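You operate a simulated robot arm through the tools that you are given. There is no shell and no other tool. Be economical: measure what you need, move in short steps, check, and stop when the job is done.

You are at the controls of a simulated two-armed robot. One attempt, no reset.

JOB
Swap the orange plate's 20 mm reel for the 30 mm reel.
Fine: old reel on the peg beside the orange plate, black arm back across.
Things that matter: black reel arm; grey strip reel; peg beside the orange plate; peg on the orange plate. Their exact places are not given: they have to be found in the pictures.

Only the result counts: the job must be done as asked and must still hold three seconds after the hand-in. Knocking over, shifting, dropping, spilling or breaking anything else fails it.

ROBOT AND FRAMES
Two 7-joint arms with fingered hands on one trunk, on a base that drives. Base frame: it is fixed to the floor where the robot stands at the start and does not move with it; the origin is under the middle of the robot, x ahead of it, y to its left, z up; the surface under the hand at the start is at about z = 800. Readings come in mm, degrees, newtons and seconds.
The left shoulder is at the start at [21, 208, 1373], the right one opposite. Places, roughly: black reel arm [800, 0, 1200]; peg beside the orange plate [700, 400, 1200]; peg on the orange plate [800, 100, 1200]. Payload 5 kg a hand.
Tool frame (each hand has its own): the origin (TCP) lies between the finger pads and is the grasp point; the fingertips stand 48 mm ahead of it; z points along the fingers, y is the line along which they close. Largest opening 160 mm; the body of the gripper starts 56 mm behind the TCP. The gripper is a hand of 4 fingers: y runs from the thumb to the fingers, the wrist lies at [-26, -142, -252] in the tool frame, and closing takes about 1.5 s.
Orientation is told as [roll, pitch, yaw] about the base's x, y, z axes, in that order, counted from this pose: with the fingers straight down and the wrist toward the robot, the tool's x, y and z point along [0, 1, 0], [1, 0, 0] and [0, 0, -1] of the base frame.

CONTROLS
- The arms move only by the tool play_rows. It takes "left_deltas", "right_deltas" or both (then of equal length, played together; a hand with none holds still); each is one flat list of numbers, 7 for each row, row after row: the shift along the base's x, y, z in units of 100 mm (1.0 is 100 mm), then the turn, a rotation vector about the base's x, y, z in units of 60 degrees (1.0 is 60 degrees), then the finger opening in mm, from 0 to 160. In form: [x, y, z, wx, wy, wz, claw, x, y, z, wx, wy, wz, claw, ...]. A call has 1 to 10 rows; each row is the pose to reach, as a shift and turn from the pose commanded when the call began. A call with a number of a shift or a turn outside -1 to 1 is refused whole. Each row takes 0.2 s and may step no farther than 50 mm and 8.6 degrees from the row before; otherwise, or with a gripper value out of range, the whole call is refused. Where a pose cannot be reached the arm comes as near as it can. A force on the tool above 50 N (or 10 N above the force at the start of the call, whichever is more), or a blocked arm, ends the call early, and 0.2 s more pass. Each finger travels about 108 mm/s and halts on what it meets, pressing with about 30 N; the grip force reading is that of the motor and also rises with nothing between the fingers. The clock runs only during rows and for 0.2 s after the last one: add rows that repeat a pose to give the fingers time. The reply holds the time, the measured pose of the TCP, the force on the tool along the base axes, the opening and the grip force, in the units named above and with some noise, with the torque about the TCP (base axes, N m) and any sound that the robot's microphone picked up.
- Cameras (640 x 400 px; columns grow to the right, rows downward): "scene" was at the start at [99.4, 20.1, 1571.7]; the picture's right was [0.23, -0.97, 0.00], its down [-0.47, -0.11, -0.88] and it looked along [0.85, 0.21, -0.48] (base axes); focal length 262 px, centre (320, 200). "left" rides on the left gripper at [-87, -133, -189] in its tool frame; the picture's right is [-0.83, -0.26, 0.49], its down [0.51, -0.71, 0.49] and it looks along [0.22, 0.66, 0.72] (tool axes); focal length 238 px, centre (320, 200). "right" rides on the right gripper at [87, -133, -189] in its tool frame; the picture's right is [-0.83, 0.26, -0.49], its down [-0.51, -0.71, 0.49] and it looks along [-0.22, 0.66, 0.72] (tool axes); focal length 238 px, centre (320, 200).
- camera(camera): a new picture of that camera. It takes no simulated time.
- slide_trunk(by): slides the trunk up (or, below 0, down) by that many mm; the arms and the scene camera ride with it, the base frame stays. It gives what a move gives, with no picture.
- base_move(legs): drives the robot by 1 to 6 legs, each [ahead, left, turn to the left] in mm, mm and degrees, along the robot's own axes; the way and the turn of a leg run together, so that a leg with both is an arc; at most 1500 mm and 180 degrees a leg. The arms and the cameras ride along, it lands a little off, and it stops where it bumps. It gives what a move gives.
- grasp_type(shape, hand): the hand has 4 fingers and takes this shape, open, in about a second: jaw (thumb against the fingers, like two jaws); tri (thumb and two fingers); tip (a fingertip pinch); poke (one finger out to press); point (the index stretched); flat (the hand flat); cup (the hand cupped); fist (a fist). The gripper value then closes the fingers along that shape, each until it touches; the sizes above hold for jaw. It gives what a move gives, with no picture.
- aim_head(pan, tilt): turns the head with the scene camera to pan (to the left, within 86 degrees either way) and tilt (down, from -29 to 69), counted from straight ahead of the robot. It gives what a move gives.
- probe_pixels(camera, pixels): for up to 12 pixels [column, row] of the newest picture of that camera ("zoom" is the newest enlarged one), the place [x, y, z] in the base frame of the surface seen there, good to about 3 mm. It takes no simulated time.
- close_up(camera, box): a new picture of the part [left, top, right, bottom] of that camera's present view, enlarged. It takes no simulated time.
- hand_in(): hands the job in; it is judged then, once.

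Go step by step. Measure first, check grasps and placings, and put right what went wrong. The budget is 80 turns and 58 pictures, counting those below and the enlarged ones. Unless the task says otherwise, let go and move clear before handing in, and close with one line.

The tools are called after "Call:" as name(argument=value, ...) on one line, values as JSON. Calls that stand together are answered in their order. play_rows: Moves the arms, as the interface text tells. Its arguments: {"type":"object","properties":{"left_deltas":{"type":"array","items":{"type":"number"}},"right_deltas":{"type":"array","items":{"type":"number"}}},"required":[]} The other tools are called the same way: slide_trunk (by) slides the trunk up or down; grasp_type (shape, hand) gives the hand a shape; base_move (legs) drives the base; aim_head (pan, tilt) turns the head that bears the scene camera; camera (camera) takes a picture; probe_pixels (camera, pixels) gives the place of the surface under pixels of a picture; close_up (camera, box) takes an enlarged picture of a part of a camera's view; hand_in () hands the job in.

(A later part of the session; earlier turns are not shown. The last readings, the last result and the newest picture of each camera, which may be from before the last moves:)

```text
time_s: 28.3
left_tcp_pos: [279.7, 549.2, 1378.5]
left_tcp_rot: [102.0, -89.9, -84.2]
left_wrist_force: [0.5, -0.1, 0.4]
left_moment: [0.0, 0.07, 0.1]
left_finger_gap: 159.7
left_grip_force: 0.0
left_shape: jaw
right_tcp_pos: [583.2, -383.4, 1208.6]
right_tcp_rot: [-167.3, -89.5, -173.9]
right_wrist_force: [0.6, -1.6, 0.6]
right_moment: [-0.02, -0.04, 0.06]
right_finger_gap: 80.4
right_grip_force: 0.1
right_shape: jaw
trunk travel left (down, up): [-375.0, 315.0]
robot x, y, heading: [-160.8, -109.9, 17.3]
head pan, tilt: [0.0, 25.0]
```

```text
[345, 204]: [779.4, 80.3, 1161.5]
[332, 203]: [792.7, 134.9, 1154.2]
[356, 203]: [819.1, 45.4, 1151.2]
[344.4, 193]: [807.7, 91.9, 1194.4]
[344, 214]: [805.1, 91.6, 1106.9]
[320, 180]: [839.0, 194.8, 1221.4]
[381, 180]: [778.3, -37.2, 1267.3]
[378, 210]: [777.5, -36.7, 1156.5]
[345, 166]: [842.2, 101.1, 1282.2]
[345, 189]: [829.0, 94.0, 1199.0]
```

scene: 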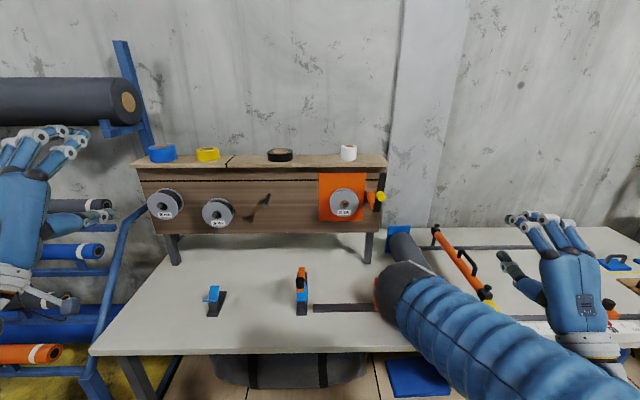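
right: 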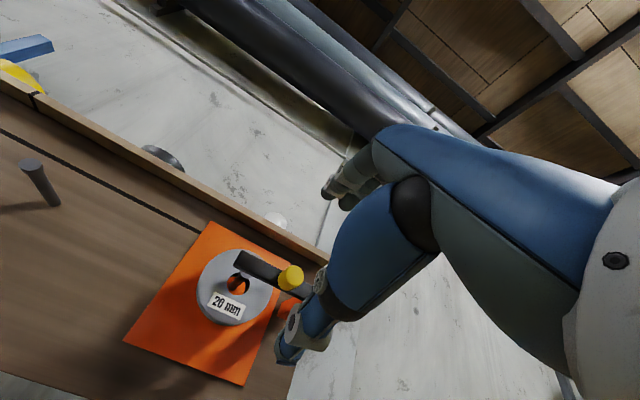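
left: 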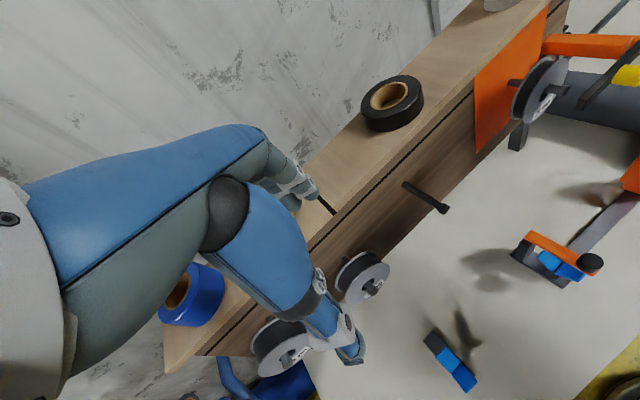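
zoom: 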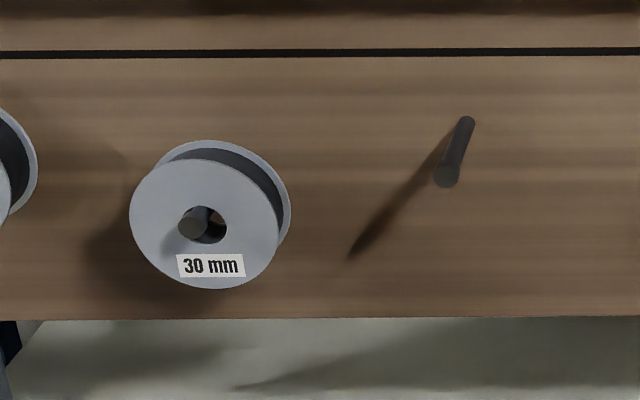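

Measured, in depth n / sideways t coordinates: the 20 mm reel is centred at t≈-158, z≈1150, spanning n 796–819. The empty peg is at t≈133, z≈1159, and the 30 mm reel at t≈324, z≈1109. Now bringing the left hand in front of the 20 mm reel.

Call:
play_rows(left_deltas=[0.2, -0.25, -0.114, 0, 0, 0, 130, 0.4, -0.5, -0.228, 0, 0, 0, 130, 0.6, -0.75, -0.342, 0, 0, 0, 130, 0.8, -1.0, -0.456, 0, 0, 0, 130])

Call:
play_rows(left_deltas=[0.2, -0.25, -0.114, 0, 0, 0, 130, 0.4, -0.5, -0.228, 0, 0, 0, 130, 0.6, -0.75, -0.342, 0, 0, 0, 130, 0.8, -1.0, -0.456, 0, 0, 0, 130])

Call:
play_rows(left_deltas=[0.2, -0.25, -0.114, 0, 0, 0, 130, 0.4, -0.5, -0.228, 0, 0, 0, 130, 0.6, -0.75, -0.342, 0, 0, 0, 130, 0.8, -1.0, -0.456, 0, 0, 0, 130])

Call:
play_rows(left_deltas=[0.2, -0.25, -0.114, 0, 0, 0, 130, 0.4, -0.5, -0.228, 0, 0, 0, 130, 0.6, -0.75, -0.342, 0, 0, 0, 130, 0.8, -1.0, -0.456, 0, 0, 0, 130])

Call:
play_rows(left_deltas=[0.2, -0.25, -0.114, 0, 0, 0, 130, 0.4, -0.5, -0.228, 0, 0, 0, 130, 0.6, -0.75, -0.342, 0, 0, 0, 130, 0.77, -1.0, -0.456, 0, 0, 0, 130, 0.77, -1.0, -0.456, 0, 0, 0, 130])

Call:
camera(camera="left")

```text
time_s: 29.3
left_tcp_pos: [358.6, 448.6, 1332.7]
left_tcp_rot: [70.7, -89.9, -52.8]
left_wrist_force: [0.3, -1.3, 1.1]
left_moment: [0.0, -0.02, 0.07]
left_finger_gap: 130.3
left_grip_force: 0.0
left_shape: jaw
right_tcp_pos: [583.8, -382.8, 1207.0]
right_tcp_rot: [-169.1, -89.6, -172.4]
right_wrist_force: [1.1, -0.9, -0.7]
right_moment: [0.01, -0.05, 0.06]
right_finger_gap: 80.2
right_grip_force: 0.0
right_shape: jaw
trunk travel left (down, up): [-375.0, 315.0]
robot x, y, heading: [-157.4, -113.2, 17.6]
head pan, tilt: [0.0, 25.0]
```

```text
time_s: 30.3
left_tcp_pos: [441.8, 348.3, 1289.8]
left_tcp_rot: [105.4, -89.9, -87.6]
left_wrist_force: [1.0, 0.1, 1.0]
left_moment: [-0.01, 0.0, 0.03]
left_finger_gap: 130.1
left_grip_force: 0.0
left_shape: jaw
right_tcp_pos: [583.8, -383.0, 1208.3]
right_tcp_rot: [-168.8, -89.6, -172.7]
right_wrist_force: [0.7, 0.0, 0.5]
right_moment: [-0.03, -0.06, 0.04]
right_finger_gap: 79.7
right_grip_force: 0.0
right_shape: jaw
trunk travel left (down, up): [-375.0, 315.0]
robot x, y, heading: [-157.5, -118.0, 17.4]
head pan, tilt: [0.0, 25.0]
```

```text
time_s: 31.3
left_tcp_pos: [521.9, 249.4, 1242.4]
left_tcp_rot: [71.9, -89.9, -53.9]
left_wrist_force: [0.1, -0.6, 0.4]
left_moment: [0.01, 0.0, 0.06]
left_finger_gap: 130.3
left_grip_force: 0.1
left_shape: jaw
right_tcp_pos: [583.2, -384.1, 1208.7]
right_tcp_rot: [-169.8, -89.7, -171.5]
right_wrist_force: [0.4, -0.4, -0.4]
right_moment: [0.01, -0.04, 0.07]
right_finger_gap: 80.1
right_grip_force: 0.1
right_shape: jaw
trunk travel left (down, up): [-375.0, 315.0]
robot x, y, heading: [-159.9, -115.7, 17.4]
head pan, tilt: [0.0, 25.0]
```

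```text
time_s: 32.3
left_tcp_pos: [598.4, 150.2, 1197.0]
left_tcp_rot: [93.3, -90.0, -75.4]
left_wrist_force: [0.1, -0.6, -0.3]
left_moment: [-0.02, 0.04, 0.03]
left_finger_gap: 130.5
left_grip_force: 0.0
left_shape: jaw
right_tcp_pos: [583.1, -383.8, 1208.0]
right_tcp_rot: [-171.6, -89.6, -169.8]
right_wrist_force: [-0.1, 0.4, -0.7]
right_moment: [0.0, -0.05, 0.1]
right_finger_gap: 80.0
right_grip_force: 0.3
right_shape: jaw
trunk travel left (down, up): [-375.0, 315.0]
robot x, y, heading: [-159.0, -113.7, 17.3]
head pan, tilt: [0.0, 25.0]
```

```text
time_s: 33.5
left_tcp_pos: [675.6, 50.3, 1149.7]
left_tcp_rot: [168.0, -90.0, -150.2]
left_wrist_force: [0.2, 1.0, 0.0]
left_moment: [0.01, 0.0, -0.09]
left_finger_gap: 130.3
left_grip_force: 0.0
left_shape: jaw
right_tcp_pos: [583.2, -381.5, 1208.7]
right_tcp_rot: [-159.3, -89.5, 177.9]
right_wrist_force: [0.4, -0.1, 0.0]
right_moment: [0.0, 0.0, -0.08]
right_finger_gap: 80.2
right_grip_force: 0.0
right_shape: jaw
trunk travel left (down, up): [-375.0, 315.0]
robot x, y, heading: [-161.3, -112.2, 17.5]
head pan, tilt: [0.0, 25.0]
```

```text
28 pictures are left
```

left: 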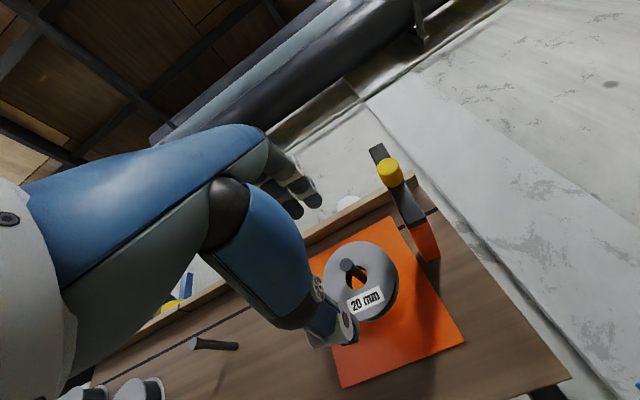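

The left hand is lined up with the reel (palm axis on it, peg at (348,265)). Advancing 115 mm so the fingertips pass the rear flange.

Call:
play_rows(left_deltas=[0.27, 0.087, 0, 0, 0, 0, 130, 0.55, 0.175, 0, 0, 0, 0, 130, 0.82, 0.26, 0, 0, 0, 0, 130])

Call:
play_rows(left_deltas=[0.14, 0.045, 0, 0, 0, 0, 130, 0.28, 0.09, 0, 0, 0, 0, 130, 0.28, 0.09, 0, 0, 0, 0, 130])

Call:
close_up(camera="left", box=[220, 150, 460, 330])

```text
time_s: 34.3
left_tcp_pos: [758.8, 76.8, 1148.6]
left_tcp_rot: [70.0, -89.9, -52.1]
left_wrist_force: [1.7, 0.2, -0.6]
left_moment: [-0.01, -0.02, 0.01]
left_finger_gap: 130.0
left_grip_force: 0.0
left_shape: jaw
right_tcp_pos: [584.4, -382.3, 1209.8]
right_tcp_rot: [-163.5, -89.6, -177.9]
right_wrist_force: [0.0, 0.7, -0.1]
right_moment: [0.03, -0.04, 0.02]
right_finger_gap: 79.8
right_grip_force: 0.0
right_shape: jaw
trunk travel left (down, up): [-375.0, 315.0]
robot x, y, heading: [-160.6, -111.4, 17.4]
head pan, tilt: [0.0, 25.0]
```

```text
time_s: 35.1
left_tcp_pos: [785.9, 84.9, 1151.2]
left_tcp_rot: [122.8, -90.0, -105.0]
left_wrist_force: [-0.7, -0.6, -0.7]
left_moment: [0.03, -0.01, 0.0]
left_finger_gap: 130.0
left_grip_force: 0.1
left_shape: jaw
right_tcp_pos: [583.0, -383.9, 1208.5]
right_tcp_rot: [-164.1, -89.6, -177.3]
right_wrist_force: [-0.1, -1.0, 0.8]
right_moment: [0.0, 0.02, 0.01]
right_finger_gap: 79.9
right_grip_force: 0.0
right_shape: jaw
trunk travel left (down, up): [-375.0, 315.0]
robot x, y, heading: [-159.0, -114.1, 17.2]
head pan, tilt: [0.0, 25.0]
```

```text
2.22 times, centred on (340, 240) of left
```

zoom: 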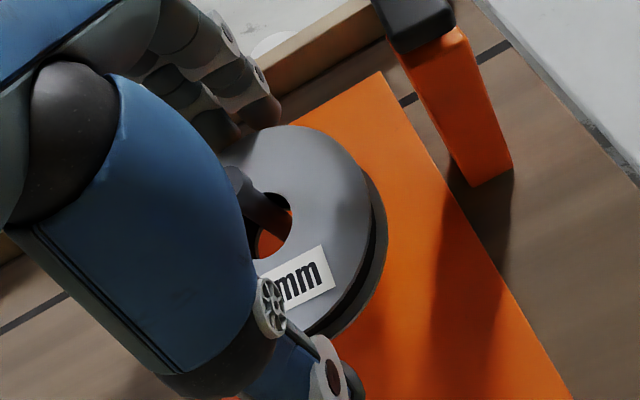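

Fingers are above the reel and the thumb below. Closing to grip the rim.

Call:
play_rows(left_deltas=[0, 0, 0, 0, 0, 0, 110, 0, 0, 0, 0, 0, 0, 95, 0, 0, 0, 0, 0, 0, 80, 0, 0, 0, 0, 0, 0, 65, 0, 0, 0, 0, 0, 0, 60, 0, 0, 0, 0, 0, 0, 60])

Call:
close_up(camera="left", box=[220, 150, 460, 330])

```text
time_s: 36.5
left_tcp_pos: [786.8, 83.5, 1150.7]
left_tcp_rot: [79.2, -90.0, -61.3]
left_wrist_force: [-0.1, -0.1, -0.6]
left_moment: [-0.02, 0.1, 0.02]
left_finger_gap: 89.3
left_grip_force: 29.8
left_shape: jaw
right_tcp_pos: [584.0, -381.9, 1208.8]
right_tcp_rot: [-164.0, -89.5, -177.5]
right_wrist_force: [-0.1, -0.4, -0.1]
right_moment: [-0.02, 0.02, -0.01]
right_finger_gap: 80.0
right_grip_force: 0.0
right_shape: jaw
trunk travel left (down, up): [-375.0, 315.0]
robot x, y, heading: [-160.8, -111.9, 17.3]
head pan, tilt: [0.0, 25.0]
```

```text
2.22 times, centred on (340, 240) of left
```

zoom: 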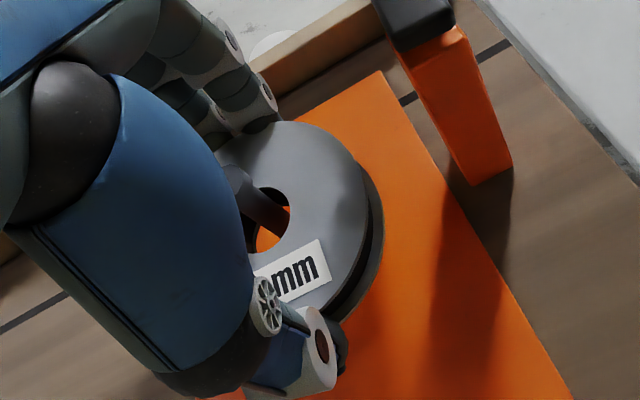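

Gripped (gap 89 mm, 30 N). Lifting 6 mm to unload the peg, then drawing straight out 85 mm.

Call:
play_rows(left_deltas=[0, 0, 0.03, 0, 0, 0, 60, 0, 0, 0.06, 0, 0, 0, 60, -0.1, -0.032, 0.06, 0, 0, 0, 60, -0.2, -0.064, 0.06, 0, 0, 0, 60])

Call:
play_rows(left_deltas=[-0.15, -0.048, 0, 0, 0, 0, 60, -0.3, -0.095, 0, 0, 0, 0, 60, -0.45, -0.143, 0, 0, 0, 0, 60, -0.6, -0.19, 0, 0, 0, 0, 60, -0.75, -0.238, 0, 0, 0, 0, 60])

Call:
camera(camera="left")

```text
time_s: 37.5
left_tcp_pos: [765.6, 78.3, 1156.3]
left_tcp_rot: [136.9, -90.0, -119.4]
left_wrist_force: [0.8, 0.7, -2.2]
left_moment: [-0.01, 0.07, -0.01]
left_finger_gap: 89.3
left_grip_force: 30.1
left_shape: jaw
right_tcp_pos: [583.4, -384.1, 1207.6]
right_tcp_rot: [-164.8, -89.6, -176.5]
right_wrist_force: [-0.3, 0.0, -0.8]
right_moment: [0.02, 0.04, 0.01]
right_finger_gap: 80.0
right_grip_force: 0.0
right_shape: jaw
trunk travel left (down, up): [-375.0, 315.0]
robot x, y, heading: [-158.4, -113.0, 17.7]
head pan, tilt: [0.0, 25.0]
```

```text
time_s: 38.7
left_tcp_pos: [690.0, 53.4, 1156.7]
left_tcp_rot: [117.4, -90.0, -99.6]
left_wrist_force: [-0.2, -0.7, -1.3]
left_moment: [-0.03, 0.09, 0.03]
left_finger_gap: 89.3
left_grip_force: 30.3
left_shape: jaw
right_tcp_pos: [582.6, -382.9, 1208.3]
right_tcp_rot: [-165.3, -89.5, -176.0]
right_wrist_force: [-0.4, -0.3, 1.4]
right_moment: [-0.01, 0.0, 0.01]
right_finger_gap: 79.9
right_grip_force: 0.0
right_shape: jaw
trunk travel left (down, up): [-375.0, 315.0]
robot x, y, heading: [-158.2, -116.2, 17.4]
head pan, tilt: [0.0, 25.0]
```

```text
25 pictures are left
```

left: 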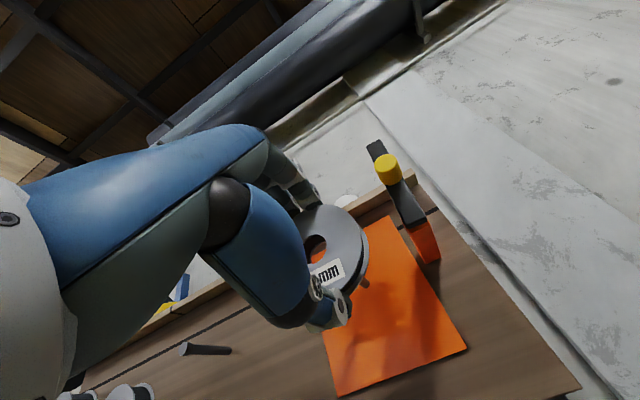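

The 20 mm reel is off its peg and held. Measuring its hole relative to the TCP.

Call:
close_up(camera="left", box=[260, 180, 388, 260])

```text
5.00 times, centred on (324, 220) of left
```

zoom: 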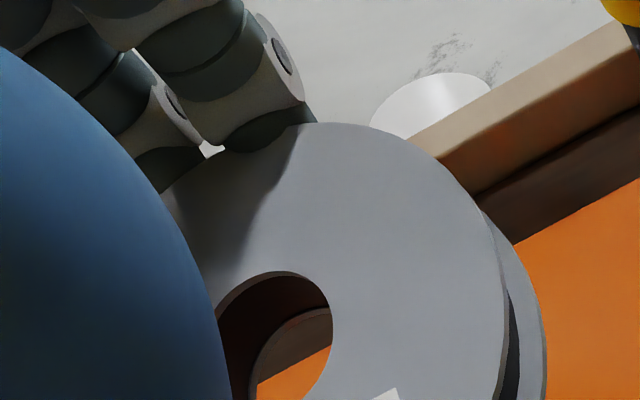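

Call:
probe_pixels(camera="zoom", pixels=[[345, 130], [440, 170], [490, 240], [500, 320], [495, 375], [280, 262], [325, 280], [340, 320], [330, 370], [235, 275], [220, 200], [400, 300]])

```text
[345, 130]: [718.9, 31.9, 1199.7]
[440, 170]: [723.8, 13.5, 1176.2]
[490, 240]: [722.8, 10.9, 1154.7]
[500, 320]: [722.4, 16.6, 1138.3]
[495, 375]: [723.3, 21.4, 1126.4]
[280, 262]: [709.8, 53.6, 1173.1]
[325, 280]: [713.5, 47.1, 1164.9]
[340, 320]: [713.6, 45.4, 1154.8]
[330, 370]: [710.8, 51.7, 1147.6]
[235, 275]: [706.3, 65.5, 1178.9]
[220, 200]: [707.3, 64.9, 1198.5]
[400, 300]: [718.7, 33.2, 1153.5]
```

The hole centre is about 1.5 mm left of and 3 mm above the TCP, and its radius is about 16 mm. Carrying the reel 290 mm along the panel to face the empty peg.

Call:
play_rows(left_deltas=[-0.073, 0.23, 0, 0, 0, 0, 60, -0.146, 0.46, 0, 0, 0, 0, 60, -0.22, 0.69, 0, 0, 0, 0, 60, -0.293, 0.92, -0.006, 0, 0, 0, 60])

Call:
play_rows(left_deltas=[-0.073, 0.23, 0, 0, 0, 0, 60, -0.146, 0.46, 0, 0, 0, 0, 60, -0.22, 0.69, 0, 0, 0, 0, 60, -0.293, 0.92, -0.006, 0, 0, 0, 60])

Call:
play_rows(left_deltas=[-0.073, 0.23, 0, 0, 0, 0, 60, -0.146, 0.46, 0, 0, 0, 0, 60, -0.22, 0.69, 0, 0, 0, 0, 60, -0.293, 0.92, -0.006, 0, 0, 0, 60, -0.293, 0.92, -0.006, 0, 0, 0, 60])

Call:
close_up(camera="left", box=[260, 180, 420, 280])

Call:
close_up(camera="scene", box=[190, 150, 350, 250])

```text
time_s: 39.7
left_tcp_pos: [660.4, 146.9, 1156.9]
left_tcp_rot: [-44.2, -90.0, 61.8]
left_wrist_force: [-0.2, -0.5, -2.7]
left_moment: [-0.05, 0.06, -0.02]
left_finger_gap: 89.2
left_grip_force: 30.1
left_shape: jaw
right_tcp_pos: [582.9, -381.6, 1208.8]
right_tcp_rot: [-159.4, -89.6, 178.0]
right_wrist_force: [0.4, 0.2, -0.1]
right_moment: [-0.08, 0.01, -0.05]
right_finger_gap: 80.0
right_grip_force: 0.1
right_shape: jaw
trunk travel left (down, up): [-375.0, 315.0]
robot x, y, heading: [-162.8, -115.5, 17.5]
head pan, tilt: [0.0, 25.0]
```

```text
time_s: 40.7
left_tcp_pos: [632.4, 237.4, 1156.2]
left_tcp_rot: [11.6, -90.0, 6.2]
left_wrist_force: [-1.9, -0.4, -1.3]
left_moment: [-0.08, 0.06, -0.01]
left_finger_gap: 89.4
left_grip_force: 30.3
left_shape: jaw
right_tcp_pos: [583.7, -382.7, 1208.7]
right_tcp_rot: [-159.5, -89.5, 178.3]
right_wrist_force: [0.0, 0.3, 0.4]
right_moment: [-0.01, 0.02, -0.03]
right_finger_gap: 79.8
right_grip_force: 0.1
right_shape: jaw
trunk travel left (down, up): [-375.0, 315.0]
robot x, y, heading: [-160.0, -115.4, 17.6]
head pan, tilt: [0.0, 25.0]
```

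```text
time_s: 41.9
left_tcp_pos: [602.1, 330.8, 1155.0]
left_tcp_rot: [76.6, -89.8, -58.8]
left_wrist_force: [0.0, -0.9, -0.9]
left_moment: [-0.03, 0.04, 0.09]
left_finger_gap: 89.2
left_grip_force: 30.1
left_shape: jaw
right_tcp_pos: [583.0, -384.1, 1209.3]
right_tcp_rot: [-167.4, -89.5, -173.9]
right_wrist_force: [-0.4, 0.6, -0.2]
right_moment: [-0.01, 0.01, 0.02]
right_finger_gap: 80.1
right_grip_force: 0.1
right_shape: jaw
trunk travel left (down, up): [-375.0, 315.0]
robot x, y, heading: [-158.8, -115.6, 17.5]
head pan, tilt: [0.0, 25.0]
```

```text
4.00 times, centred on (340, 230) of left
```

zoom: 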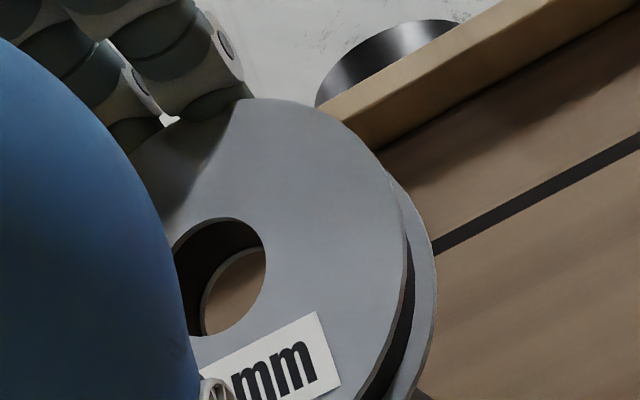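

```text
4.00 times, centred on (270, 200) of scene
```

zoom: 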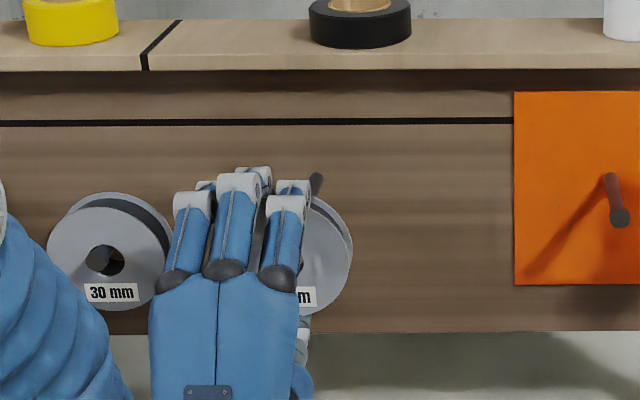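

Hole and peg should be lined up (t≈132.8 against 131.5 wanted). Inserting slowly, with a small correction.

Call:
play_rows(left_deltas=[0.154, 0.033, 0, 0, 0, 0, 60, 0.304, 0.08, 0, 0, 0, 0, 60, 0.4, 0.11, 0, 0, 0, 0, 60, 0.48, 0.14, 0, 0, 0, 0, 60, 0.56, 0.165, 0, 0, 0, 0, 60])

Call:
close_up(camera="left", box=[260, 180, 420, 280])

```text
time_s: 43.1
left_tcp_pos: [658.4, 347.5, 1154.0]
left_tcp_rot: [41.5, -89.9, -23.9]
left_wrist_force: [0.1, -0.2, -2.3]
left_moment: [-0.06, 0.03, 0.0]
left_finger_gap: 89.2
left_grip_force: 30.4
left_shape: jaw
right_tcp_pos: [583.2, -383.4, 1208.3]
right_tcp_rot: [-163.3, -89.6, -178.2]
right_wrist_force: [0.7, -0.4, -0.4]
right_moment: [0.01, -0.01, 0.0]
right_finger_gap: 80.0
right_grip_force: 0.0
right_shape: jaw
trunk travel left (down, up): [-375.0, 315.0]
robot x, y, heading: [-161.6, -114.2, 17.3]
head pan, tilt: [0.0, 25.0]
```

```text
4.00 times, centred on (340, 230) of left
```

zoom: 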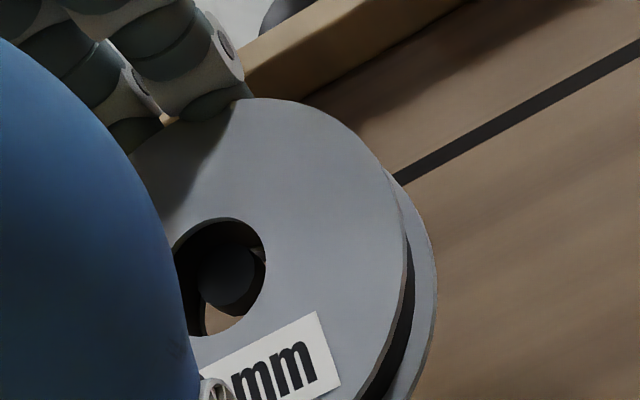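

The peg tip shows inside the hole at (230,275) with no force. Pushing in another 45 mm.

Call:
play_rows(left_deltas=[0.11, 0.034, 0, 0, 0, 0, 60, 0.22, 0.068, 0, 0, 0, 0, 60, 0.33, 0.102, 0, 0, 0, 0, 60, 0.43, 0.136, 0, 0, 0, 0, 60, 0.43, 0.136, 0, 0, 0, 0, 60])

Call:
close_up(camera="left", box=[260, 180, 420, 280])

```text
time_s: 44.3
left_tcp_pos: [700.3, 360.7, 1153.9]
left_tcp_rot: [60.3, -90.0, -42.6]
left_wrist_force: [-0.2, 0.8, -2.4]
left_moment: [-0.04, 0.06, 0.02]
left_finger_gap: 88.9
left_grip_force: 30.0
left_shape: jaw
right_tcp_pos: [583.2, -383.3, 1209.2]
right_tcp_rot: [-163.3, -89.7, -178.1]
right_wrist_force: [0.4, -0.3, 0.4]
right_moment: [0.01, 0.03, 0.01]
right_finger_gap: 80.2
right_grip_force: 0.0
right_shape: jaw
trunk travel left (down, up): [-375.0, 315.0]
robot x, y, heading: [-161.9, -114.3, 17.4]
head pan, tilt: [0.0, 25.0]
```

```text
4.00 times, centred on (340, 230) of left
```

zoom: 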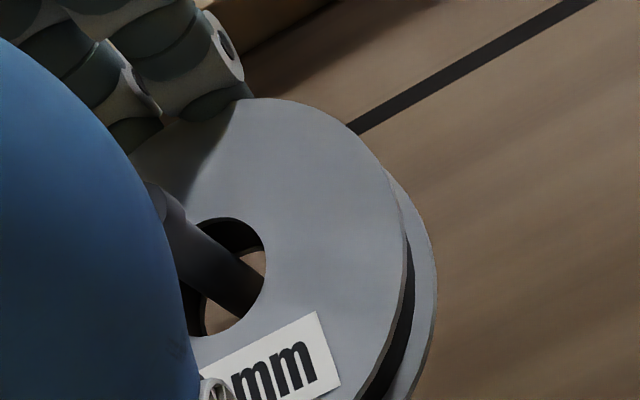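

The peg passes right through and the reel face is at n≈797, the same depth as before. Lowering 6 mm, opening, then backing out.

Call:
play_rows(left_deltas=[0, 0, -0.03, 0, 0, 0, 60, 0, 0, -0.06, 0, 0, 0, 60, 0, 0, -0.06, 0, 0, 0, 90, 0, 0, -0.06, 0, 0, 0, 110, 0, 0, -0.06, 0, 0, 0, 130, 0, 0, -0.06, 0, 0, 0, 130])

Call:
play_rows(left_deltas=[-0.2, -0.064, 0.03, 0, 0, 0, 130, -0.45, -0.143, 0.03, 0, 0, 0, 130, -0.7, -0.223, 0.03, 0, 0, 0, 130, -0.95, -0.3, 0.03, 0, 0, 0, 130])

Call:
camera(camera="left")

```text
time_s: 45.7
left_tcp_pos: [701.4, 360.0, 1150.0]
left_tcp_rot: [112.8, -90.1, -95.0]
left_wrist_force: [-0.3, 0.7, 0.5]
left_moment: [0.02, -0.01, 0.0]
left_finger_gap: 129.7
left_grip_force: 0.0
left_shape: jaw
right_tcp_pos: [583.0, -382.1, 1208.7]
right_tcp_rot: [-163.6, -89.6, -177.8]
right_wrist_force: [0.6, -0.6, -0.7]
right_moment: [0.0, 0.0, 0.0]
right_finger_gap: 80.2
right_grip_force: 0.1
right_shape: jaw
trunk travel left (down, up): [-375.0, 315.0]
robot x, y, heading: [-159.3, -115.0, 17.4]
head pan, tilt: [0.0, 25.0]
```

```text
time_s: 46.7
left_tcp_pos: [607.5, 329.8, 1152.5]
left_tcp_rot: [166.6, -89.9, -148.8]
left_wrist_force: [0.6, 0.5, -0.2]
left_moment: [-0.03, 0.03, 0.0]
left_finger_gap: 129.7
left_grip_force: 0.0
left_shape: jaw
right_tcp_pos: [580.8, -383.8, 1209.9]
right_tcp_rot: [-164.3, -89.5, -177.2]
right_wrist_force: [-0.6, -0.3, 1.2]
right_moment: [0.01, 0.03, 0.02]
right_finger_gap: 80.2
right_grip_force: 0.0
right_shape: jaw
trunk travel left (down, up): [-375.0, 315.0]
robot x, y, heading: [-157.7, -114.3, 17.3]
head pan, tilt: [0.0, 25.0]
```

```text
19 pictures are left
```

left: 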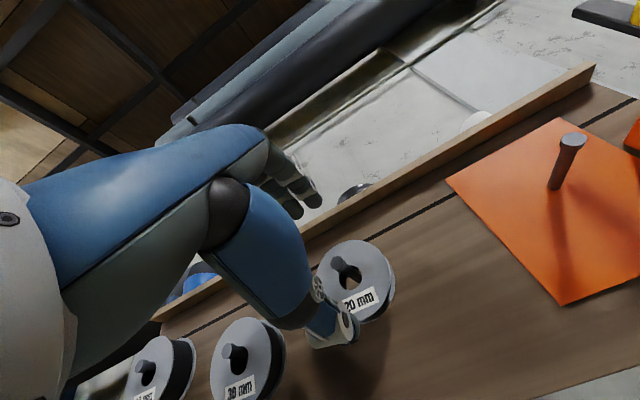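

The 20 mm reel hangs on the side peg (pixel (357,280)). Moving to the 30 mm reel at t≈325, z≈1109 and checking before going in.

Call:
play_rows(left_deltas=[-0.074, 0.232, -0.054, 0, 0, 0, 130, -0.147, 0.465, -0.108, 0, 0, 0, 130, -0.22, 0.7, -0.16, 0, 0, 0, 130, -0.295, 0.93, -0.215, 0, 0, 0, 130])

Call:
play_rows(left_deltas=[-0.074, 0.232, -0.054, 0, 0, 0, 130, -0.147, 0.465, -0.108, 0, 0, 0, 130, -0.22, 0.7, -0.16, 0, 0, 0, 130, -0.295, 0.93, -0.215, 0, 0, 0, 130, -0.295, 0.93, -0.215, 0, 0, 0, 130])

Call:
camera(camera="left")

```text
time_s: 47.7
left_tcp_pos: [576.2, 426.1, 1130.2]
left_tcp_rot: [-63.1, -89.9, 80.8]
left_wrist_force: [-0.1, 0.9, -0.2]
left_moment: [0.01, -0.07, -0.01]
left_finger_gap: 129.7
left_grip_force: 0.0
left_shape: jaw
right_tcp_pos: [582.6, -382.8, 1209.4]
right_tcp_rot: [-158.3, -89.4, 176.8]
right_wrist_force: [-0.4, 0.4, 0.5]
right_moment: [0.04, 0.06, -0.04]
right_finger_gap: 79.8
right_grip_force: 0.1
right_shape: jaw
trunk travel left (down, up): [-375.0, 315.0]
robot x, y, heading: [-161.8, -115.6, 17.4]
head pan, tilt: [0.0, 25.0]
```

```text
time_s: 48.9
left_tcp_pos: [547.2, 515.9, 1107.9]
left_tcp_rot: [110.7, -89.9, -92.9]
left_wrist_force: [-0.4, -0.4, -1.1]
left_moment: [0.02, -0.02, 0.06]
left_finger_gap: 129.6
left_grip_force: 0.0
left_shape: jaw
right_tcp_pos: [582.5, -384.8, 1208.6]
right_tcp_rot: [-167.2, -89.6, -174.1]
right_wrist_force: [1.0, -1.0, -0.1]
right_moment: [0.0, -0.01, 0.05]
right_finger_gap: 80.0
right_grip_force: 0.2
right_shape: jaw
trunk travel left (down, up): [-375.0, 315.0]
robot x, y, heading: [-159.3, -115.3, 17.5]
head pan, tilt: [0.0, 25.0]
```

```text
18 pictures are left
```

left: 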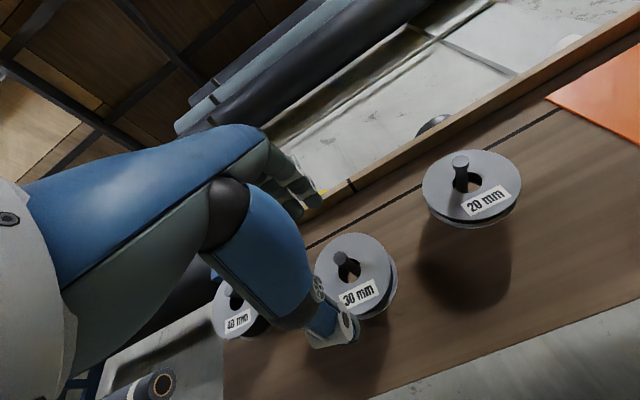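

Aligned in front of the 30 mm reel. Advancing 97 mm, then closing.

Call:
play_rows(left_deltas=[0.23, 0.073, 0, 0, 0, 0, 130, 0.46, 0.146, 0, 0, 0, 0, 130, 0.69, 0.22, 0, 0, 0, 0, 130, 0.925, 0.294, 0, 0, 0, 0, 130, 0.925, 0.294, 0, 0, 0, 0, 130])

Call:
play_rows(left_deltas=[0, 0, 0, 0, 0, 0, 110, 0, 0, 0, 0, 0, 0, 95, 0, 0, 0, 0, 0, 0, 80, 0, 0, 0, 0, 0, 0, 65, 0, 0, 0, 0, 0, 0, 60, 0, 0, 0, 0, 0, 0, 60])

Call:
close_up(camera="left", box=[220, 150, 460, 330])

```text
time_s: 50.1
left_tcp_pos: [638.7, 546.2, 1108.3]
left_tcp_rot: [108.7, -90.0, -91.0]
left_wrist_force: [-0.7, 0.2, 0.8]
left_moment: [0.0, 0.0, -0.01]
left_finger_gap: 129.7
left_grip_force: 0.0
left_shape: jaw
right_tcp_pos: [582.9, -384.5, 1209.3]
right_tcp_rot: [-163.3, -89.5, -178.1]
right_wrist_force: [0.3, -0.4, 0.9]
right_moment: [-0.03, 0.01, -0.01]
right_finger_gap: 79.7
right_grip_force: 0.1
right_shape: jaw
trunk travel left (down, up): [-375.0, 315.0]
robot x, y, heading: [-162.9, -115.8, 17.2]
head pan, tilt: [0.0, 25.0]
```

```text
time_s: 51.5
left_tcp_pos: [639.1, 546.8, 1107.6]
left_tcp_rot: [29.2, -90.0, -11.3]
left_wrist_force: [-0.2, 0.0, 0.6]
left_moment: [0.02, 0.08, -0.03]
left_finger_gap: 89.6
left_grip_force: 29.7
left_shape: jaw
right_tcp_pos: [581.7, -383.8, 1209.4]
right_tcp_rot: [-162.1, -89.6, -179.3]
right_wrist_force: [-0.7, 0.4, -0.4]
right_moment: [0.01, 0.03, -0.04]
right_finger_gap: 79.8
right_grip_force: 0.0
right_shape: jaw
trunk travel left (down, up): [-375.0, 315.0]
robot x, y, heading: [-160.8, -108.4, 17.4]
head pan, tilt: [0.0, 25.0]
```

```text
2.22 times, centred on (340, 240) of left
```

zoom: 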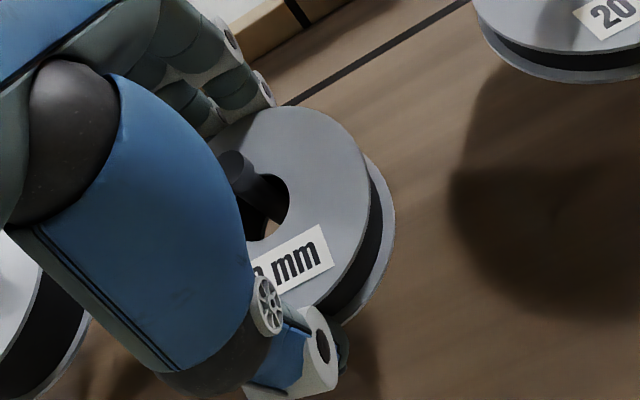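

Gripped at 90 mm. Lifting 7 mm and drawing out 110 mm.

Call:
play_rows(left_deltas=[0, 0, 0.035, 0, 0, 0, 60, 0, 0, 0.07, 0, 0, 0, 60, -0.1, -0.032, 0.07, 0, 0, 0, 60, -0.2, -0.064, 0.07, 0, 0, 0, 60, -0.3, -0.095, 0.07, 0, 0, 0, 60])

Call:
play_rows(left_deltas=[-0.15, -0.048, 0, 0, 0, 0, 60, -0.3, -0.095, 0, 0, 0, 0, 60, -0.45, -0.143, 0, 0, 0, 0, 60, -0.6, -0.19, 0, 0, 0, 0, 60, -0.75, -0.238, 0, 0, 0, 0, 60, -0.75, -0.238, 0, 0, 0, 0, 60])

Call:
close_up(camera="left", box=[260, 180, 420, 280])

Call:
probe_pixels(camera="zoom", pixels=[[225, 208], [262, 225], [275, 265], [262, 310], [245, 115], [330, 125], [390, 200], [395, 280], [310, 250]])

```text
time_s: 52.7
left_tcp_pos: [610.5, 536.5, 1114.8]
left_tcp_rot: [159.0, -90.0, -141.3]
left_wrist_force: [0.8, 0.0, -2.8]
left_moment: [-0.01, 0.08, -0.02]
left_finger_gap: 89.9
left_grip_force: 30.4
left_shape: jaw
right_tcp_pos: [581.8, -382.2, 1208.5]
right_tcp_rot: [-161.8, -89.6, -179.6]
right_wrist_force: [0.8, 0.8, -0.1]
right_moment: [0.0, 0.02, -0.01]
right_finger_gap: 79.9
right_grip_force: 0.0
right_shape: jaw
trunk travel left (down, up): [-375.0, 315.0]
robot x, y, heading: [-160.3, -112.6, 17.3]
head pan, tilt: [0.0, 25.0]
```

```text
time_s: 54.1
left_tcp_pos: [535.9, 511.9, 1115.2]
left_tcp_rot: [61.4, -90.0, -43.6]
left_wrist_force: [0.4, -0.1, -3.2]
left_moment: [-0.02, 0.05, 0.03]
left_finger_gap: 89.6
left_grip_force: 29.7
left_shape: jaw
right_tcp_pos: [583.3, -383.8, 1209.5]
right_tcp_rot: [-161.8, -89.6, -179.5]
right_wrist_force: [0.5, -0.1, -0.4]
right_moment: [0.01, -0.03, 0.0]
right_finger_gap: 80.2
right_grip_force: 0.1
right_shape: jaw
trunk travel left (down, up): [-375.0, 315.0]
robot x, y, heading: [-161.8, -111.5, 17.4]
head pan, tilt: [0.0, 25.0]
```

```text
4.00 times, centred on (340, 230) of left
```

zoom: 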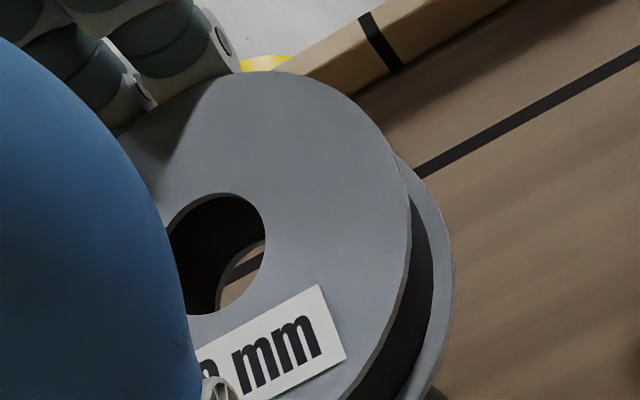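

```text
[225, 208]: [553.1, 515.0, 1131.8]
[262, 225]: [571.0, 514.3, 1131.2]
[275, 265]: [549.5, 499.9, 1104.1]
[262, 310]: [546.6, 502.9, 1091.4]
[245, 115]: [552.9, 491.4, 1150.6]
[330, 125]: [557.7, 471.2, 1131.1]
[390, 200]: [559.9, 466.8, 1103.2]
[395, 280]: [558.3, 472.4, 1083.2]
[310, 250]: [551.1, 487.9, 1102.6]
```

The reel is free. Probing finer rim points for the hole centre.

Call:
probe_pixels(camera="zoom", pixels=[[215, 190], [240, 195], [258, 212], [268, 235], [267, 260], [255, 285], [235, 307], [180, 210], [405, 230], [290, 78], [375, 135], [402, 290]])

```text
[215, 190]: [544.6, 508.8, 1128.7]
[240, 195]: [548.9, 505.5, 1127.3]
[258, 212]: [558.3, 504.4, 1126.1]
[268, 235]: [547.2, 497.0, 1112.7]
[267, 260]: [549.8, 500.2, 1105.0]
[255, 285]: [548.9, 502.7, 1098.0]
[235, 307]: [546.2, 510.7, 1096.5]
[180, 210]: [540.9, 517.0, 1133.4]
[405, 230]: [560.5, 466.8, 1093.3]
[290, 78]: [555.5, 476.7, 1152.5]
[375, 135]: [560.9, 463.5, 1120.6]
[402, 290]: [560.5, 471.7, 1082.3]
```

Hole centre is 1.3 mm right of and 1 mm below the TCP. Carrying the reel in front of the plate peg (t≈-157, z≈1159).

Call:
play_rows(left_deltas=[0.073, -0.23, 0.022, 0, 0, 0, 60, 0.146, -0.46, 0.045, 0, 0, 0, 60, 0.22, -0.69, 0.067, 0, 0, 0, 60, 0.292, -0.917, 0.09, 0, 0, 0, 60])

Call:
play_rows(left_deltas=[0.073, -0.23, 0.022, 0, 0, 0, 60, 0.146, -0.46, 0.045, 0, 0, 0, 60, 0.22, -0.69, 0.067, 0, 0, 0, 60, 0.292, -0.917, 0.09, 0, 0, 0, 60])

Call:
play_rows(left_deltas=[0.073, -0.23, 0.022, 0, 0, 0, 60, 0.146, -0.46, 0.045, 0, 0, 0, 60, 0.22, -0.69, 0.067, 0, 0, 0, 60, 0.292, -0.917, 0.09, 0, 0, 0, 60])

Call:
play_rows(left_deltas=[0.073, -0.23, 0.022, 0, 0, 0, 60, 0.146, -0.46, 0.045, 0, 0, 0, 60, 0.22, -0.69, 0.067, 0, 0, 0, 60, 0.292, -0.917, 0.09, 0, 0, 0, 60])

Call:
play_rows(left_deltas=[0.073, -0.23, 0.022, 0, 0, 0, 60, 0.146, -0.46, 0.045, 0, 0, 0, 60, 0.22, -0.69, 0.067, 0, 0, 0, 60, 0.29, -0.917, 0.09, 0, 0, 0, 60, 0.29, -0.917, 0.09, 0, 0, 0, 60])

Call:
close_up(camera="left", box=[240, 130, 480, 280])

```text
time_s: 55.1
left_tcp_pos: [564.5, 421.2, 1124.4]
left_tcp_rot: [76.0, -89.9, -58.3]
left_wrist_force: [0.3, 0.4, -3.2]
left_moment: [-0.03, 0.08, -0.01]
left_finger_gap: 89.7
left_grip_force: 29.9
left_shape: jaw
right_tcp_pos: [583.1, -384.0, 1208.6]
right_tcp_rot: [-167.4, -89.7, -173.8]
right_wrist_force: [-0.1, -0.6, 0.2]
right_moment: [-0.03, 0.0, 0.05]
right_finger_gap: 80.1
right_grip_force: 0.0
right_shape: jaw
trunk travel left (down, up): [-375.0, 315.0]
robot x, y, heading: [-159.0, -117.8, 17.1]
head pan, tilt: [0.0, 25.0]
```

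```text
time_s: 56.1
left_tcp_pos: [592.7, 329.3, 1132.4]
left_tcp_rot: [101.2, -89.8, -83.3]
left_wrist_force: [-0.5, -0.1, -2.3]
left_moment: [-0.03, 0.1, -0.02]
left_finger_gap: 89.6
left_grip_force: 30.1
left_shape: jaw
right_tcp_pos: [583.2, -383.8, 1210.2]
right_tcp_rot: [-167.9, -89.6, -173.5]
right_wrist_force: [-0.7, 0.1, -0.2]
right_moment: [-0.04, -0.05, 0.02]
right_finger_gap: 79.9
right_grip_force: 0.0
right_shape: jaw
trunk travel left (down, up): [-375.0, 315.0]
robot x, y, heading: [-158.7, -113.9, 17.5]
head pan, tilt: [0.0, 25.0]
```

```text
time_s: 57.1
left_tcp_pos: [622.9, 237.6, 1142.7]
left_tcp_rot: [65.7, -89.9, -48.0]
left_wrist_force: [0.0, 0.0, -1.8]
left_moment: [-0.04, 0.08, -0.03]
left_finger_gap: 89.5
left_grip_force: 30.0
left_shape: jaw
right_tcp_pos: [582.1, -383.6, 1208.8]
right_tcp_rot: [-167.0, -89.6, -174.2]
right_wrist_force: [-0.2, 0.1, 0.6]
right_moment: [0.0, -0.01, 0.01]
right_finger_gap: 79.8
right_grip_force: 0.1
right_shape: jaw
trunk travel left (down, up): [-375.0, 315.0]
robot x, y, heading: [-159.9, -114.2, 17.2]
head pan, tilt: [0.0, 25.0]
```

```text
time_s: 58.1
left_tcp_pos: [651.0, 143.5, 1150.4]
left_tcp_rot: [97.4, -90.0, -79.6]
left_wrist_force: [0.2, -0.5, -2.0]
left_moment: [-0.01, 0.1, 0.01]
left_finger_gap: 89.7
left_grip_force: 29.7
left_shape: jaw
right_tcp_pos: [583.5, -383.4, 1209.0]
right_tcp_rot: [-168.2, -89.6, -173.1]
right_wrist_force: [0.5, -1.4, 0.1]
right_moment: [0.0, -0.02, 0.03]
right_finger_gap: 79.9
right_grip_force: 0.1
right_shape: jaw
trunk travel left (down, up): [-375.0, 315.0]
robot x, y, heading: [-162.1, -115.2, 17.2]
head pan, tilt: [0.0, 25.0]
```

```text
time_s: 59.3
left_tcp_pos: [681.8, 56.9, 1158.5]
left_tcp_rot: [86.2, -90.0, -68.5]
left_wrist_force: [-0.7, -0.2, -2.3]
left_moment: [-0.03, 0.11, -0.01]
left_finger_gap: 89.5
left_grip_force: 29.6
left_shape: jaw
right_tcp_pos: [582.7, -382.7, 1207.8]
right_tcp_rot: [-161.0, -89.6, 179.6]
right_wrist_force: [-0.2, -0.4, 0.5]
right_moment: [-0.03, 0.03, 0.0]
right_finger_gap: 80.1
right_grip_force: 0.0
right_shape: jaw
trunk travel left (down, up): [-375.0, 315.0]
robot x, y, heading: [-163.2, -115.3, 17.6]
head pan, tilt: [0.0, 25.0]
```

```text
2.67 times, centred on (360, 205) of left
```

zoom: 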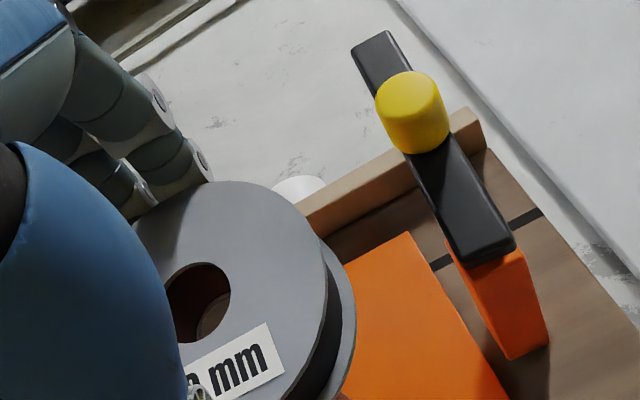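

Small correction of 3 mm sideways, then inserting the first 70 mm.

Call:
play_rows(left_deltas=[0.15, 0.015, 0.01, 0, 0, 0, 60, 0.3, 0.062, 0.01, 0, 0, 0, 60, 0.43, 0.104, 0.01, 0, 0, 0, 60, 0.52, 0.133, 0.01, 0, 0, 0, 60, 0.6, 0.157, 0.01, 0, 0, 0, 60, 0.677, 0.181, 0.01, 0, 0, 0, 60])

Call:
close_up(camera="left", box=[260, 180, 420, 280])

```text
time_s: 60.7
left_tcp_pos: [749.5, 73.3, 1161.3]
left_tcp_rot: [65.9, -89.8, -48.0]
left_wrist_force: [0.6, -0.5, -3.4]
left_moment: [0.0, 0.07, -0.02]
left_finger_gap: 89.5
left_grip_force: 30.3
left_shape: jaw
right_tcp_pos: [583.5, -382.8, 1208.5]
right_tcp_rot: [-163.9, -89.7, -177.5]
right_wrist_force: [0.6, -1.3, 0.2]
right_moment: [0.05, 0.0, 0.02]
right_finger_gap: 80.1
right_grip_force: 0.1
right_shape: jaw
trunk travel left (down, up): [-375.0, 315.0]
robot x, y, heading: [-161.2, -117.0, 17.2]
head pan, tilt: [0.0, 25.0]
```

```text
4.00 times, centred on (340, 230) of left
```

zoom: 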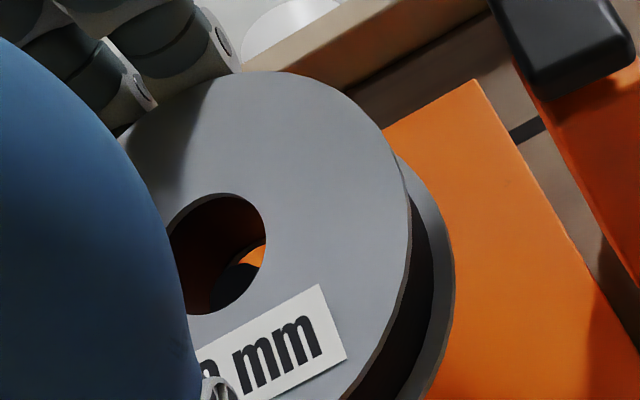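

The peg end is visible inside the hole, slightly low in it, with no contact force. Advancing 42 mm while dropping 3 mm.

Call:
play_rows(left_deltas=[0, 0, -0.03, 0, 0, 0, 60, 0.1, 0.032, -0.03, 0, 0, 0, 60, 0.2, 0.064, -0.03, 0, 0, 0, 60, 0.3, 0.095, -0.03, 0, 0, 0, 60, 0.4, 0.127, -0.03, 0, 0, 0, 60, 0.4, 0.127, -0.03, 0, 0, 0, 60])

Call:
close_up(camera="left", box=[260, 180, 420, 280])

```text
time_s: 62.1
left_tcp_pos: [788.6, 84.9, 1158.4]
left_tcp_rot: [73.3, -90.0, -55.5]
left_wrist_force: [0.3, 0.3, -2.2]
left_moment: [-0.04, 0.09, 0.05]
left_finger_gap: 89.5
left_grip_force: 29.8
left_shape: jaw
right_tcp_pos: [583.6, -383.0, 1208.7]
right_tcp_rot: [-164.5, -89.7, -176.9]
right_wrist_force: [0.1, 0.5, 0.2]
right_moment: [-0.01, 0.01, -0.02]
right_finger_gap: 80.2
right_grip_force: 0.1
right_shape: jaw
trunk travel left (down, up): [-375.0, 315.0]
robot x, y, heading: [-161.1, -115.1, 17.2]
head pan, tilt: [0.0, 25.0]
```

```text
4.00 times, centred on (340, 230) of left
```

zoom: 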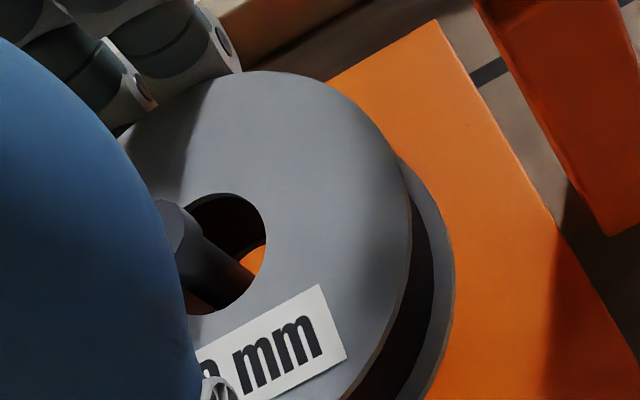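

The peg is through the hole. Lowering in small steps until the reel rests on it.

Call:
play_rows(left_deltas=[0, 0, -0.03, 0, 0, 0, 60, 0, 0, -0.05, 0, 0, 0, 60, 0, 0, -0.07, 0, 0, 0, 60, 0, 0, -0.07, 0, 0, 0, 60])

```text
time_s: 63.1
left_tcp_pos: [788.0, 86.1, 1152.0]
left_tcp_rot: [71.6, -90.0, -53.9]
left_wrist_force: [0.3, -0.5, -2.6]
left_moment: [-0.01, 0.11, 0.0]
left_finger_gap: 89.6
left_grip_force: 30.3
left_shape: jaw
right_tcp_pos: [583.5, -382.9, 1208.7]
right_tcp_rot: [-164.0, -89.7, -177.3]
right_wrist_force: [-0.1, 0.0, 0.2]
right_moment: [-0.01, -0.01, 0.01]
right_finger_gap: 80.4
right_grip_force: 0.1
right_shape: jaw
trunk travel left (down, up): [-375.0, 315.0]
robot x, y, heading: [-165.4, -114.6, 17.4]
head pan, tilt: [0.0, 25.0]
```

Still carrying the weight (-2.6 N). A few mm more.

Call:
play_rows(left_deltas=[0, 0, -0.015, 0, 0, 0, 60, 0, 0, -0.03, 0, 0, 0, 60, 0, 0, -0.03, 0, 0, 0, 60])

```text
time_s: 63.9
left_tcp_pos: [787.9, 86.1, 1149.4]
left_tcp_rot: [159.4, -89.8, -141.7]
left_wrist_force: [0.9, 0.1, -1.2]
left_moment: [0.04, -0.06, 0.05]
left_finger_gap: 89.8
left_grip_force: 29.4
left_shape: jaw
right_tcp_pos: [582.8, -383.7, 1208.2]
right_tcp_rot: [-163.8, -89.6, -177.6]
right_wrist_force: [0.7, -0.4, -0.3]
right_moment: [0.01, -0.01, 0.01]
right_finger_gap: 80.1
right_grip_force: 0.1
right_shape: jaw
trunk travel left (down, up): [-375.0, 315.0]
robot x, y, heading: [-161.6, -112.4, 17.4]
head pan, tilt: [0.0, 25.0]
```

The load and moment changed, so the peg is taking the weight. Opening and backing out.

Call:
play_rows(left_deltas=[0, 0, 0, 0, 0, 0, 95, 0, 0, 0, 0, 0, 0, 110, 0, 0, 0, 0, 0, 0, 130, 0, 0, 0, 0, 0, 0, 130])

Call:
play_rows(left_deltas=[-0.2, -0.064, 0, 0, 0, 0, 130, -0.45, -0.143, 0, 0, 0, 0, 130, -0.7, -0.223, 0, 0, 0, 0, 130, -0.98, -0.31, 0, 0, 0, 0, 130])

Call:
camera(camera="left")

```text
time_s: 64.9
left_tcp_pos: [789.1, 83.5, 1149.2]
left_tcp_rot: [106.2, -90.0, -88.4]
left_wrist_force: [0.0, 0.4, -0.7]
left_moment: [-0.01, -0.05, -0.01]
left_finger_gap: 129.4
left_grip_force: 0.0
left_shape: jaw
right_tcp_pos: [582.7, -382.9, 1209.9]
right_tcp_rot: [-164.4, -89.6, -177.2]
right_wrist_force: [-0.2, 0.5, 0.3]
right_moment: [0.03, 0.03, 0.02]
right_finger_gap: 80.0
right_grip_force: 0.0
right_shape: jaw
trunk travel left (down, up): [-375.0, 315.0]
robot x, y, heading: [-160.8, -114.6, 17.5]
head pan, tilt: [0.0, 25.0]
```

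```text
time_s: 65.9
left_tcp_pos: [690.1, 54.7, 1149.8]
left_tcp_rot: [164.5, -89.9, -146.7]
left_wrist_force: [0.5, 0.2, 0.5]
left_moment: [-0.02, 0.11, -0.02]
left_finger_gap: 129.5
left_grip_force: 0.0
left_shape: jaw
right_tcp_pos: [582.7, -383.0, 1209.8]
right_tcp_rot: [-164.7, -89.5, -176.7]
right_wrist_force: [-0.1, 0.1, 0.7]
right_moment: [0.01, 0.03, -0.03]
right_finger_gap: 79.9
right_grip_force: 0.1
right_shape: jaw
trunk travel left (down, up): [-375.0, 315.0]
robot x, y, heading: [-163.7, -113.6, 17.2]
head pan, tilt: [0.0, 25.0]
```

```text
12 pictures are left
```

left: 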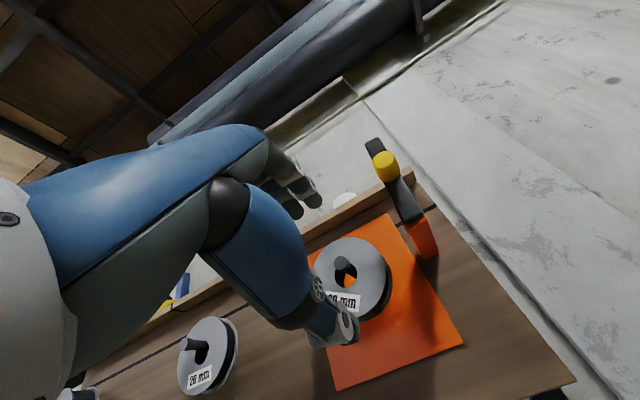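

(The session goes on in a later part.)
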